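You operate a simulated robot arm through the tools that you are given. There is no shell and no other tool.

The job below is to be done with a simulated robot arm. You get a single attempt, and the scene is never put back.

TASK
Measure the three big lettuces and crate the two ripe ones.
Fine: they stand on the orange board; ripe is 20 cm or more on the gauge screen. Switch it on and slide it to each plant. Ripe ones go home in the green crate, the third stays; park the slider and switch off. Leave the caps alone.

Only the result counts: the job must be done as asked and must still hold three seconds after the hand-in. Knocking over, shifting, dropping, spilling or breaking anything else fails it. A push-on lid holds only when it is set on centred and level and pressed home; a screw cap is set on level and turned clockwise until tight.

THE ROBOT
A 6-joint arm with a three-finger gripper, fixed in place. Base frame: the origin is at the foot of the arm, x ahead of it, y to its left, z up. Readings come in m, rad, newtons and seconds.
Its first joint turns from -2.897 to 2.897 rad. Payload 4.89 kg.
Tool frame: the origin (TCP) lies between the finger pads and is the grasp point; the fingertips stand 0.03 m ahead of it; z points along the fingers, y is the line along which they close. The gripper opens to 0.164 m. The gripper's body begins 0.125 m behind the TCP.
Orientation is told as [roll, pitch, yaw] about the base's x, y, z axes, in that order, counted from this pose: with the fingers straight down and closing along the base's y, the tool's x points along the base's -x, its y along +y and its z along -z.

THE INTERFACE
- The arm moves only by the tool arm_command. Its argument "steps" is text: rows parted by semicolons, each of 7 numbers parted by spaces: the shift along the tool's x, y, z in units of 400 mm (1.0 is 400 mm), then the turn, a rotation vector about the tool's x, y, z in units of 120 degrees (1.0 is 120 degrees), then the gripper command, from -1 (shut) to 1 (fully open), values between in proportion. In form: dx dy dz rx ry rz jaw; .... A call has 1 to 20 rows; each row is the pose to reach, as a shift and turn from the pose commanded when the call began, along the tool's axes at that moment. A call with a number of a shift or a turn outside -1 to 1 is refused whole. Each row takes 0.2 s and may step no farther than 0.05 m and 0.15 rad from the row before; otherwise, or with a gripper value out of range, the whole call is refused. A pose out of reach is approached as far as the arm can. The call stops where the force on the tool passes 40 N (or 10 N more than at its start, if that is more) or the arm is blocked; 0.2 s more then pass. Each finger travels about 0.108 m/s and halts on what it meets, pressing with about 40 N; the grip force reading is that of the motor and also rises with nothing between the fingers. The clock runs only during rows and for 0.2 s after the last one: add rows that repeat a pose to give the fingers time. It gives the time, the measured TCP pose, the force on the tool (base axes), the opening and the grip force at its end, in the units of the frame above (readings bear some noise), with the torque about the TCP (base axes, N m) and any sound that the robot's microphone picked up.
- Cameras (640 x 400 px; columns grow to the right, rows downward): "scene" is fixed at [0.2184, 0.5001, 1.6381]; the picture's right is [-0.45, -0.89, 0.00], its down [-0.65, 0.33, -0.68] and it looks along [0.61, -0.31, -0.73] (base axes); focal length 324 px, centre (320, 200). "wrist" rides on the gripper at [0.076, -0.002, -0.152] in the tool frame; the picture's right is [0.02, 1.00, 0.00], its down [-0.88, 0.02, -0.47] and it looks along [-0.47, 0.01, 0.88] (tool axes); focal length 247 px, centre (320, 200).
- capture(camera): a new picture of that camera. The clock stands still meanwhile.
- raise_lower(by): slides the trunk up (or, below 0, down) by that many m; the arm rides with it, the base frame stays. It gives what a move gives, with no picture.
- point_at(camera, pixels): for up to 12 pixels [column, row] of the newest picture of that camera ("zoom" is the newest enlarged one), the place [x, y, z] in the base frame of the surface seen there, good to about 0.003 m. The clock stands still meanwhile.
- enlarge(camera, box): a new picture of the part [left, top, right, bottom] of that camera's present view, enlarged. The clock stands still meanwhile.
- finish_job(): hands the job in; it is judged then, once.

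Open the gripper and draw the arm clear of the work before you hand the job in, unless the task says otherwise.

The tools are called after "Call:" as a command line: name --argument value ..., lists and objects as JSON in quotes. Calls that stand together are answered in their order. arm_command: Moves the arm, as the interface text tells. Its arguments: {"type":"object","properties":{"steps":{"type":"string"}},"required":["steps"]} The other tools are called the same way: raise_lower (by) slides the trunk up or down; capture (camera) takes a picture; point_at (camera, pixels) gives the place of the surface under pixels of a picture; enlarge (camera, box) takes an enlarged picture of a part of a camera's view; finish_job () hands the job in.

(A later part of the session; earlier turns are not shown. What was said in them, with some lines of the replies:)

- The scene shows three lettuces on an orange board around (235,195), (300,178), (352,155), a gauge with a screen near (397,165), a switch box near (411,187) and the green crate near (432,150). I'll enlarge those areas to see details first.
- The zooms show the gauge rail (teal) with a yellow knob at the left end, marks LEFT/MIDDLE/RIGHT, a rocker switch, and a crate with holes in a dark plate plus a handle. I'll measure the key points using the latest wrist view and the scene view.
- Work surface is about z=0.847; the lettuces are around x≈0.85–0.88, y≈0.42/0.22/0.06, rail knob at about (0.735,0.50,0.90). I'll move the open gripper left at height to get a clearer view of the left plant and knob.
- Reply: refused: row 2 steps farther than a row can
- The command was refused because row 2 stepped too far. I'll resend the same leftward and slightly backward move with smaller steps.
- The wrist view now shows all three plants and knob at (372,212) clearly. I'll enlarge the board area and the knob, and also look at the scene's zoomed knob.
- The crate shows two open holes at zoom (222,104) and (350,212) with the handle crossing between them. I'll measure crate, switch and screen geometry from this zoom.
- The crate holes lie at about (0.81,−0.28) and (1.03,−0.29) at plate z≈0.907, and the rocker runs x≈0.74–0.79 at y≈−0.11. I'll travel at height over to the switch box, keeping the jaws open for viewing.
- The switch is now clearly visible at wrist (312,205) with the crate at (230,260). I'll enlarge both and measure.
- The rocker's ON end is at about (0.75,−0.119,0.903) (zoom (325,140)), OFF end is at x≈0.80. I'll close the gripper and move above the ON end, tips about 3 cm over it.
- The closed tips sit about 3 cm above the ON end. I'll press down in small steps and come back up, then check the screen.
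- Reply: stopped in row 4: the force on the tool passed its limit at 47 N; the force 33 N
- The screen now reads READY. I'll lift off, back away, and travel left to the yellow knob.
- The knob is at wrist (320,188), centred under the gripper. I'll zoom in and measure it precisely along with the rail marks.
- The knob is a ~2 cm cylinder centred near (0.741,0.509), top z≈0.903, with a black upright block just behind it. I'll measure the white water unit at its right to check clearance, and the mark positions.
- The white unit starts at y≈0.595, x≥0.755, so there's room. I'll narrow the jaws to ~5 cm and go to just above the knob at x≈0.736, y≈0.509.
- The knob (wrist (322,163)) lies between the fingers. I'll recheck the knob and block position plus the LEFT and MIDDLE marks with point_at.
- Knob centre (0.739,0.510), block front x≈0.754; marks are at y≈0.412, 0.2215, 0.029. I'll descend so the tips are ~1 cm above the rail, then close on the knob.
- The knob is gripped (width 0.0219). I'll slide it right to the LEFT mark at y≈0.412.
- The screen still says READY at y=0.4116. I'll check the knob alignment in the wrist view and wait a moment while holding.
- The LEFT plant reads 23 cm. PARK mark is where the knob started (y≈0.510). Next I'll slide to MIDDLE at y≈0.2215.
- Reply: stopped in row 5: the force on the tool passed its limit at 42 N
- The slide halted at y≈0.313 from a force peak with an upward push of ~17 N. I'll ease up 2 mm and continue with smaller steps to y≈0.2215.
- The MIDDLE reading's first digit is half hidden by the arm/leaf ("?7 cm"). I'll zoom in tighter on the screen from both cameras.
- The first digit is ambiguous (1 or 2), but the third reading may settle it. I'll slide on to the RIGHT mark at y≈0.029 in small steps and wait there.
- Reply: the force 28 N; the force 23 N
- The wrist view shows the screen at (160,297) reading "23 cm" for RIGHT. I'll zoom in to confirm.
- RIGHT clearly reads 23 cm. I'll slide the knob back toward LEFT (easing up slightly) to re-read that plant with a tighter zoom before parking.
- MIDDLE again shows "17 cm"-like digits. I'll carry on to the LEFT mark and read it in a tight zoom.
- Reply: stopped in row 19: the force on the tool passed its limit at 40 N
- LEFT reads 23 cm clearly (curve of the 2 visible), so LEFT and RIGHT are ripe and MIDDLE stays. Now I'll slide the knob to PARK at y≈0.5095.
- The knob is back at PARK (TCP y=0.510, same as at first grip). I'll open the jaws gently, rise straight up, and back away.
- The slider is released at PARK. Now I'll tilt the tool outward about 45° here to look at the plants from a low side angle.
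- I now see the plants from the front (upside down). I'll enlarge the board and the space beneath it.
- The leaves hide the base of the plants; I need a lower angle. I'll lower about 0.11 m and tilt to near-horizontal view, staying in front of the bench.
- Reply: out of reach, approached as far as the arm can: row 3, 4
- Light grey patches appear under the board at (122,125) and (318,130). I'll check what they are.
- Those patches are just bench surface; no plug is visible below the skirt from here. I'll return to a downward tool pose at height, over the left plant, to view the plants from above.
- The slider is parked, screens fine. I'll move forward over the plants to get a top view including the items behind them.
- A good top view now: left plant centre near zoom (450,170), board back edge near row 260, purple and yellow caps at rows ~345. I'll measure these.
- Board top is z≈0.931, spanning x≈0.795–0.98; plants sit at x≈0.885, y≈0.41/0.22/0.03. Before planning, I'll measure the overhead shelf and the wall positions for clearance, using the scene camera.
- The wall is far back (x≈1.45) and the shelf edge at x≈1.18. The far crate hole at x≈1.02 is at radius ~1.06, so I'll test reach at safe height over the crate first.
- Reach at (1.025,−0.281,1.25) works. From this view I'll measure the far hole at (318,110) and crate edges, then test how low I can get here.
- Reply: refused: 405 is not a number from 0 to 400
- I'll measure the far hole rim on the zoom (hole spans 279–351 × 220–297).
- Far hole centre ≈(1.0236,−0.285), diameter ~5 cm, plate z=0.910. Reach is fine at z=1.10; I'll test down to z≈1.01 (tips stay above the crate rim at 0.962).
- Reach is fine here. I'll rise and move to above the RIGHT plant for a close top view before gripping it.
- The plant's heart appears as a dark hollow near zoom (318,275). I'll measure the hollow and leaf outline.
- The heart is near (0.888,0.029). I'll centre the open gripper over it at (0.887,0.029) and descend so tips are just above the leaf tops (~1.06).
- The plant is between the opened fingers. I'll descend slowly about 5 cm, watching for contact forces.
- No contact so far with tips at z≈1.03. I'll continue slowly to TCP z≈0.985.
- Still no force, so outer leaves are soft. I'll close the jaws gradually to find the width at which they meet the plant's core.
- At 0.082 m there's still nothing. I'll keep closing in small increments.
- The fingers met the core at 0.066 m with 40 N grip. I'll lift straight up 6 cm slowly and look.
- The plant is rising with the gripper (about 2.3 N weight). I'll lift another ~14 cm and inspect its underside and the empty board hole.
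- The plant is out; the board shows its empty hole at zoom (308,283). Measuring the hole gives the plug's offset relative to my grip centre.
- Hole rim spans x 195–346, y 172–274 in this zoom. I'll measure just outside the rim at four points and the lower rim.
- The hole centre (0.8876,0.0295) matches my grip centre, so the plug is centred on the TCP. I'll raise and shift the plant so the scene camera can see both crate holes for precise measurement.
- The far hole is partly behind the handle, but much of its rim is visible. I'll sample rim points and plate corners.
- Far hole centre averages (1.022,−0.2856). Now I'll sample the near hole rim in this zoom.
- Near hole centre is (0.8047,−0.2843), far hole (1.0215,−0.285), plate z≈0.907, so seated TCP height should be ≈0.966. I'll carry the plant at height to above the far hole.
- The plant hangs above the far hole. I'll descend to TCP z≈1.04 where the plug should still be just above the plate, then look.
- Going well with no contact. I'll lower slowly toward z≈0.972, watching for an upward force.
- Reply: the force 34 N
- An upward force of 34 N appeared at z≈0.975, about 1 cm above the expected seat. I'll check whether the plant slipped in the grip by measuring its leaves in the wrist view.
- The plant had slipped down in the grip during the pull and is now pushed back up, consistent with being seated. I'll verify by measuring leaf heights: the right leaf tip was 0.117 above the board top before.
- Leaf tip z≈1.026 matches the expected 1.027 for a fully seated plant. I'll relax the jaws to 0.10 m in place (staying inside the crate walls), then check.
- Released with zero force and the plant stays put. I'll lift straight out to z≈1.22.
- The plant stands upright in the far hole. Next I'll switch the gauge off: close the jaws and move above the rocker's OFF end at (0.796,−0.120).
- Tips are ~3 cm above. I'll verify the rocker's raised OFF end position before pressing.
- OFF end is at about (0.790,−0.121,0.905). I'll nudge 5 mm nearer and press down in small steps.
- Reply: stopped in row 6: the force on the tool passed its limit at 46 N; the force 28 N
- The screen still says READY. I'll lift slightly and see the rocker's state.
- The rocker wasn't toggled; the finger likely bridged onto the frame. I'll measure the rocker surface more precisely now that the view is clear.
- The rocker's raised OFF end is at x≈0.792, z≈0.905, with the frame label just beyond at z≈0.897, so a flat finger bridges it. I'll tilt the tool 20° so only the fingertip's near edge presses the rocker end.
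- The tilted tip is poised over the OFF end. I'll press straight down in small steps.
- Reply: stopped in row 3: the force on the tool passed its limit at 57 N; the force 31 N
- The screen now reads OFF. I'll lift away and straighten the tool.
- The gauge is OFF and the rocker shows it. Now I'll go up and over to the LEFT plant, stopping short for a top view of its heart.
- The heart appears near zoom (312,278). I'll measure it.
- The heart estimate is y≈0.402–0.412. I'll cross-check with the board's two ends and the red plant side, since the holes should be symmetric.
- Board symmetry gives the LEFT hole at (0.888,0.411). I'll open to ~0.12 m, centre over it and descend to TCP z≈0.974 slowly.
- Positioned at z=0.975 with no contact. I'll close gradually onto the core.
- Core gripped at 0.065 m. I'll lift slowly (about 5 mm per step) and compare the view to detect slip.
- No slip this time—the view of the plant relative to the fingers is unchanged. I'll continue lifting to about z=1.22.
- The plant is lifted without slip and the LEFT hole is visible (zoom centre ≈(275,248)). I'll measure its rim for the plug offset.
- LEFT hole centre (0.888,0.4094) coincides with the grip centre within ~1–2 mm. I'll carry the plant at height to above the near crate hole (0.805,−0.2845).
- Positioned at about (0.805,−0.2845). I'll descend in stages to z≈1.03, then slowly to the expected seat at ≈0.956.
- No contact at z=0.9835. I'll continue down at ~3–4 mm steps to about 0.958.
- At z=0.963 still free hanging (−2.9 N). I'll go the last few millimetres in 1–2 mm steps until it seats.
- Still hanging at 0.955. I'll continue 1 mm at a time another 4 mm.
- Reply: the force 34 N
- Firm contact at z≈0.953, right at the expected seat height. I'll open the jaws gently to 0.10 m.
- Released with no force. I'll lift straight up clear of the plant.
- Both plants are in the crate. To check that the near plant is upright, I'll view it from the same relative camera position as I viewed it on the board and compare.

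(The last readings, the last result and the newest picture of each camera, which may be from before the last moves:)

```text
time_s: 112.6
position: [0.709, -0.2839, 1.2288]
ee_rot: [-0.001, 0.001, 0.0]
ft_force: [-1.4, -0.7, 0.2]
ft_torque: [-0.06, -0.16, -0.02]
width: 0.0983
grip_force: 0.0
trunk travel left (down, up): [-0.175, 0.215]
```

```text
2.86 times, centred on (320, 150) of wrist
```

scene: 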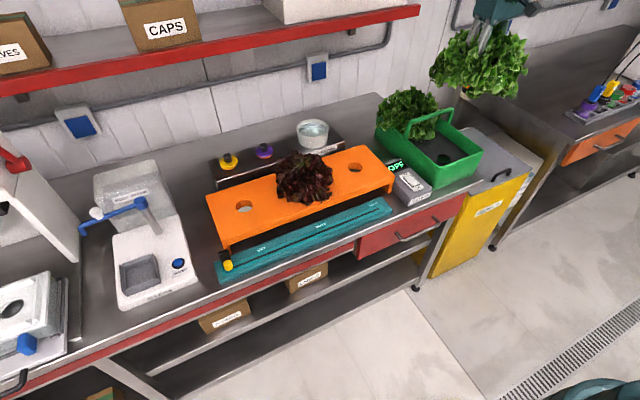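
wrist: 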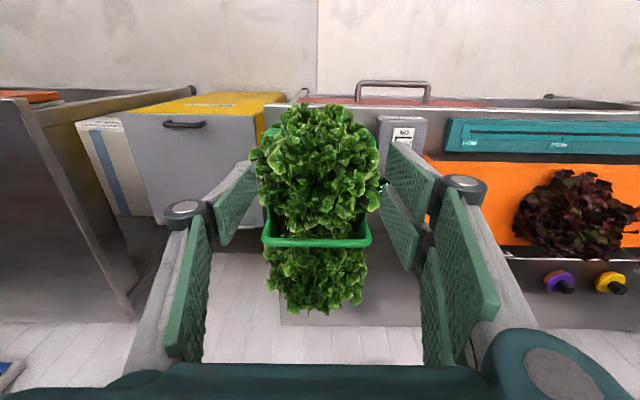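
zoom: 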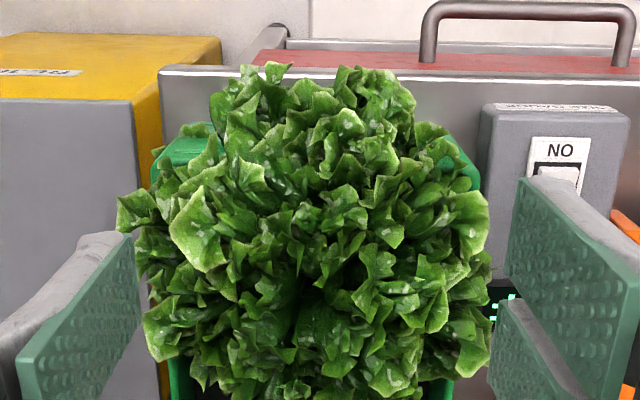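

The view matches the earlier board view almost pixel for pixel (leaf at (197,230), heart (312,285)), so the near plant is upright and seated. I'll do the same comparison for the far plant.

Call:
arm_command --steps "-0.1 -0.002 0 0 0 0 0.8; -0.2 -0.004 0 0 0 0 1; -0.3 -0.006 0 0 0 0 1; -0.4 -0.007 0 0 0 0 1; -0.5 -0.007 0 0 0 0 1; -0.559 -0.007 0 0 0 0 1; -0.559 -0.007 0 0 0 0 1"

Call:
capture --camera "wrist"

Call:
enlarge --camera "wrist" --box '[210, 80, 430, 220]'

```text
time_s: 114.2
position: [0.935, -0.2885, 1.2259]
ee_rot: [0.0, 0.003, 0.0]
ft_force: [1.0, 0.0, -0.5]
ft_torque: [0.0, 0.07, 0.01]
width: 0.1643
grip_force: 0.0
trunk travel left (down, up): [-0.175, 0.215]
```

```text
taken
```

wrist: 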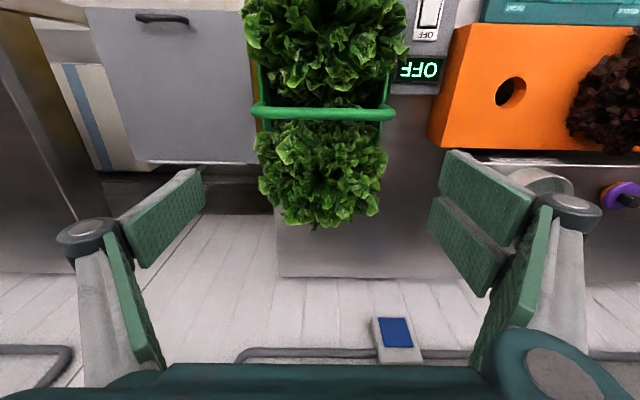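

```text
2.86 times, centred on (320, 150) of wrist
```

zoom: 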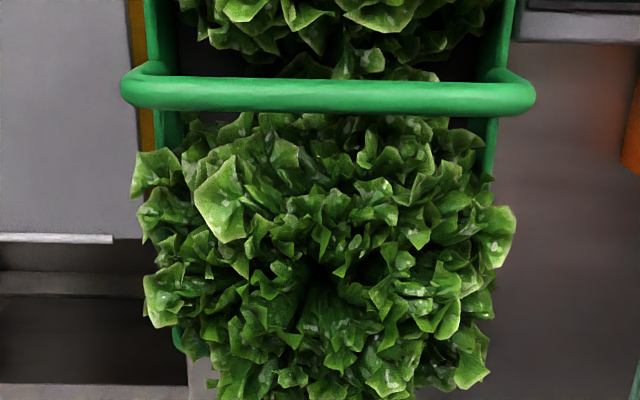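

The far plant also matches its board view (bright leaf (220,200), heart (322,278)), so it is upright and seated. I'll retreat the open gripper clear of the work and check the whole scene.

Call:
arm_command --steps "0.08 0.03 -0.03 0 0 0 1; 0.17 0.07 -0.06 0 0 0 1; 0.27 0.11 -0.09 0 0 0 1; 0.37 0.15 -0.1 0 0 0 1; 0.47 0.19 -0.1 0 0 0 1; 0.57 0.23 -0.1 0 0 0 1; 0.67 0.27 -0.1 0 0 0 1; 0.77 0.31 -0.1 0 0 0 1; 0.87 0.35 -0.1 0 0 0 1; 0.96 0.39 -0.1 0 0 0 1; 0.96 0.39 -0.1 0 0 0 1"

Call:
capture --camera "scene"

Call:
capture --camera "wrist"

Call:
enlarge --camera "scene" --box '[190, 110, 430, 290]'

Call:
enlarge --camera "scene" --box '[370, 70, 500, 210]'

```text
time_s: 116.6
position: [0.5498, -0.1307, 1.2683]
ee_rot: [0.0, -0.001, 0.0]
ft_force: [-1.1, -0.1, -0.4]
ft_torque: [-0.06, -0.16, 0.01]
width: 0.164
grip_force: 0.0
trunk travel left (down, up): [-0.175, 0.215]
```

```text
taken
```

scene: 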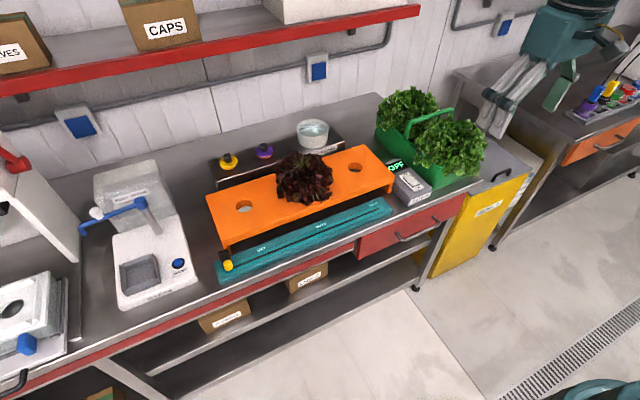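

```text
taken
```

wrist: 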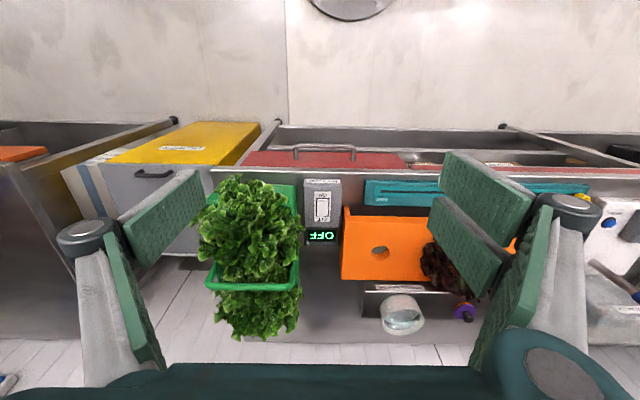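

```text
2.22 times, centred on (310, 200) of scene
```

zoom: 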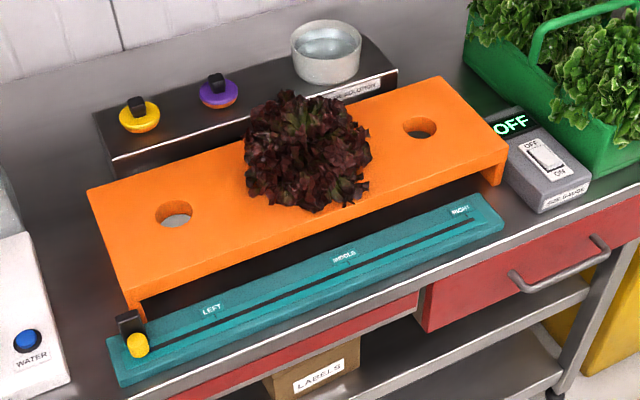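

```text
2.86 times, centred on (435, 140) of scene
```

zoom: 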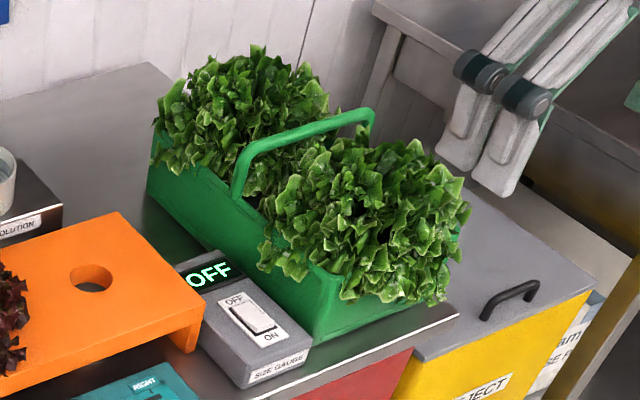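

All is in place: both ripe plants stand upright in the crate, and the red plant (17 cm) is still on the board. The slider is at PARK (228,265), the gauge reads OFF, the caps are untouched, and the gripper is open and clear. Handing the job in.

Call:
finish_job

```text
The job is handed in.
```

The two ripe lettuces, left and right, are seated upright in the green crate, and the middle one is still on the orange board. I've handed the job in, but got no verdict back.

| Plant | Gauge reading | Now |
|---|---|---|
| Left | 23 cm | near hole of the crate |
| Middle (red) | 17 cm | on the board |
| Right | 23 cm | far hole of the crate |

- **Middle reading:** the first digit was half hidden by the arm and looked like a 1. Both outer plants clearly read 23, and you said two were ripe, so the middle one is the one that stays.
- **Gauge:** the slider is back at PARK and the screen reads OFF. The first press on the OFF side didn't switch it, so I pressed again with the gripper tilted.
- **Everything else:** I left the caps alone, and nothing else looked moved in the last pictures. The gripper is open and clear of the bench.
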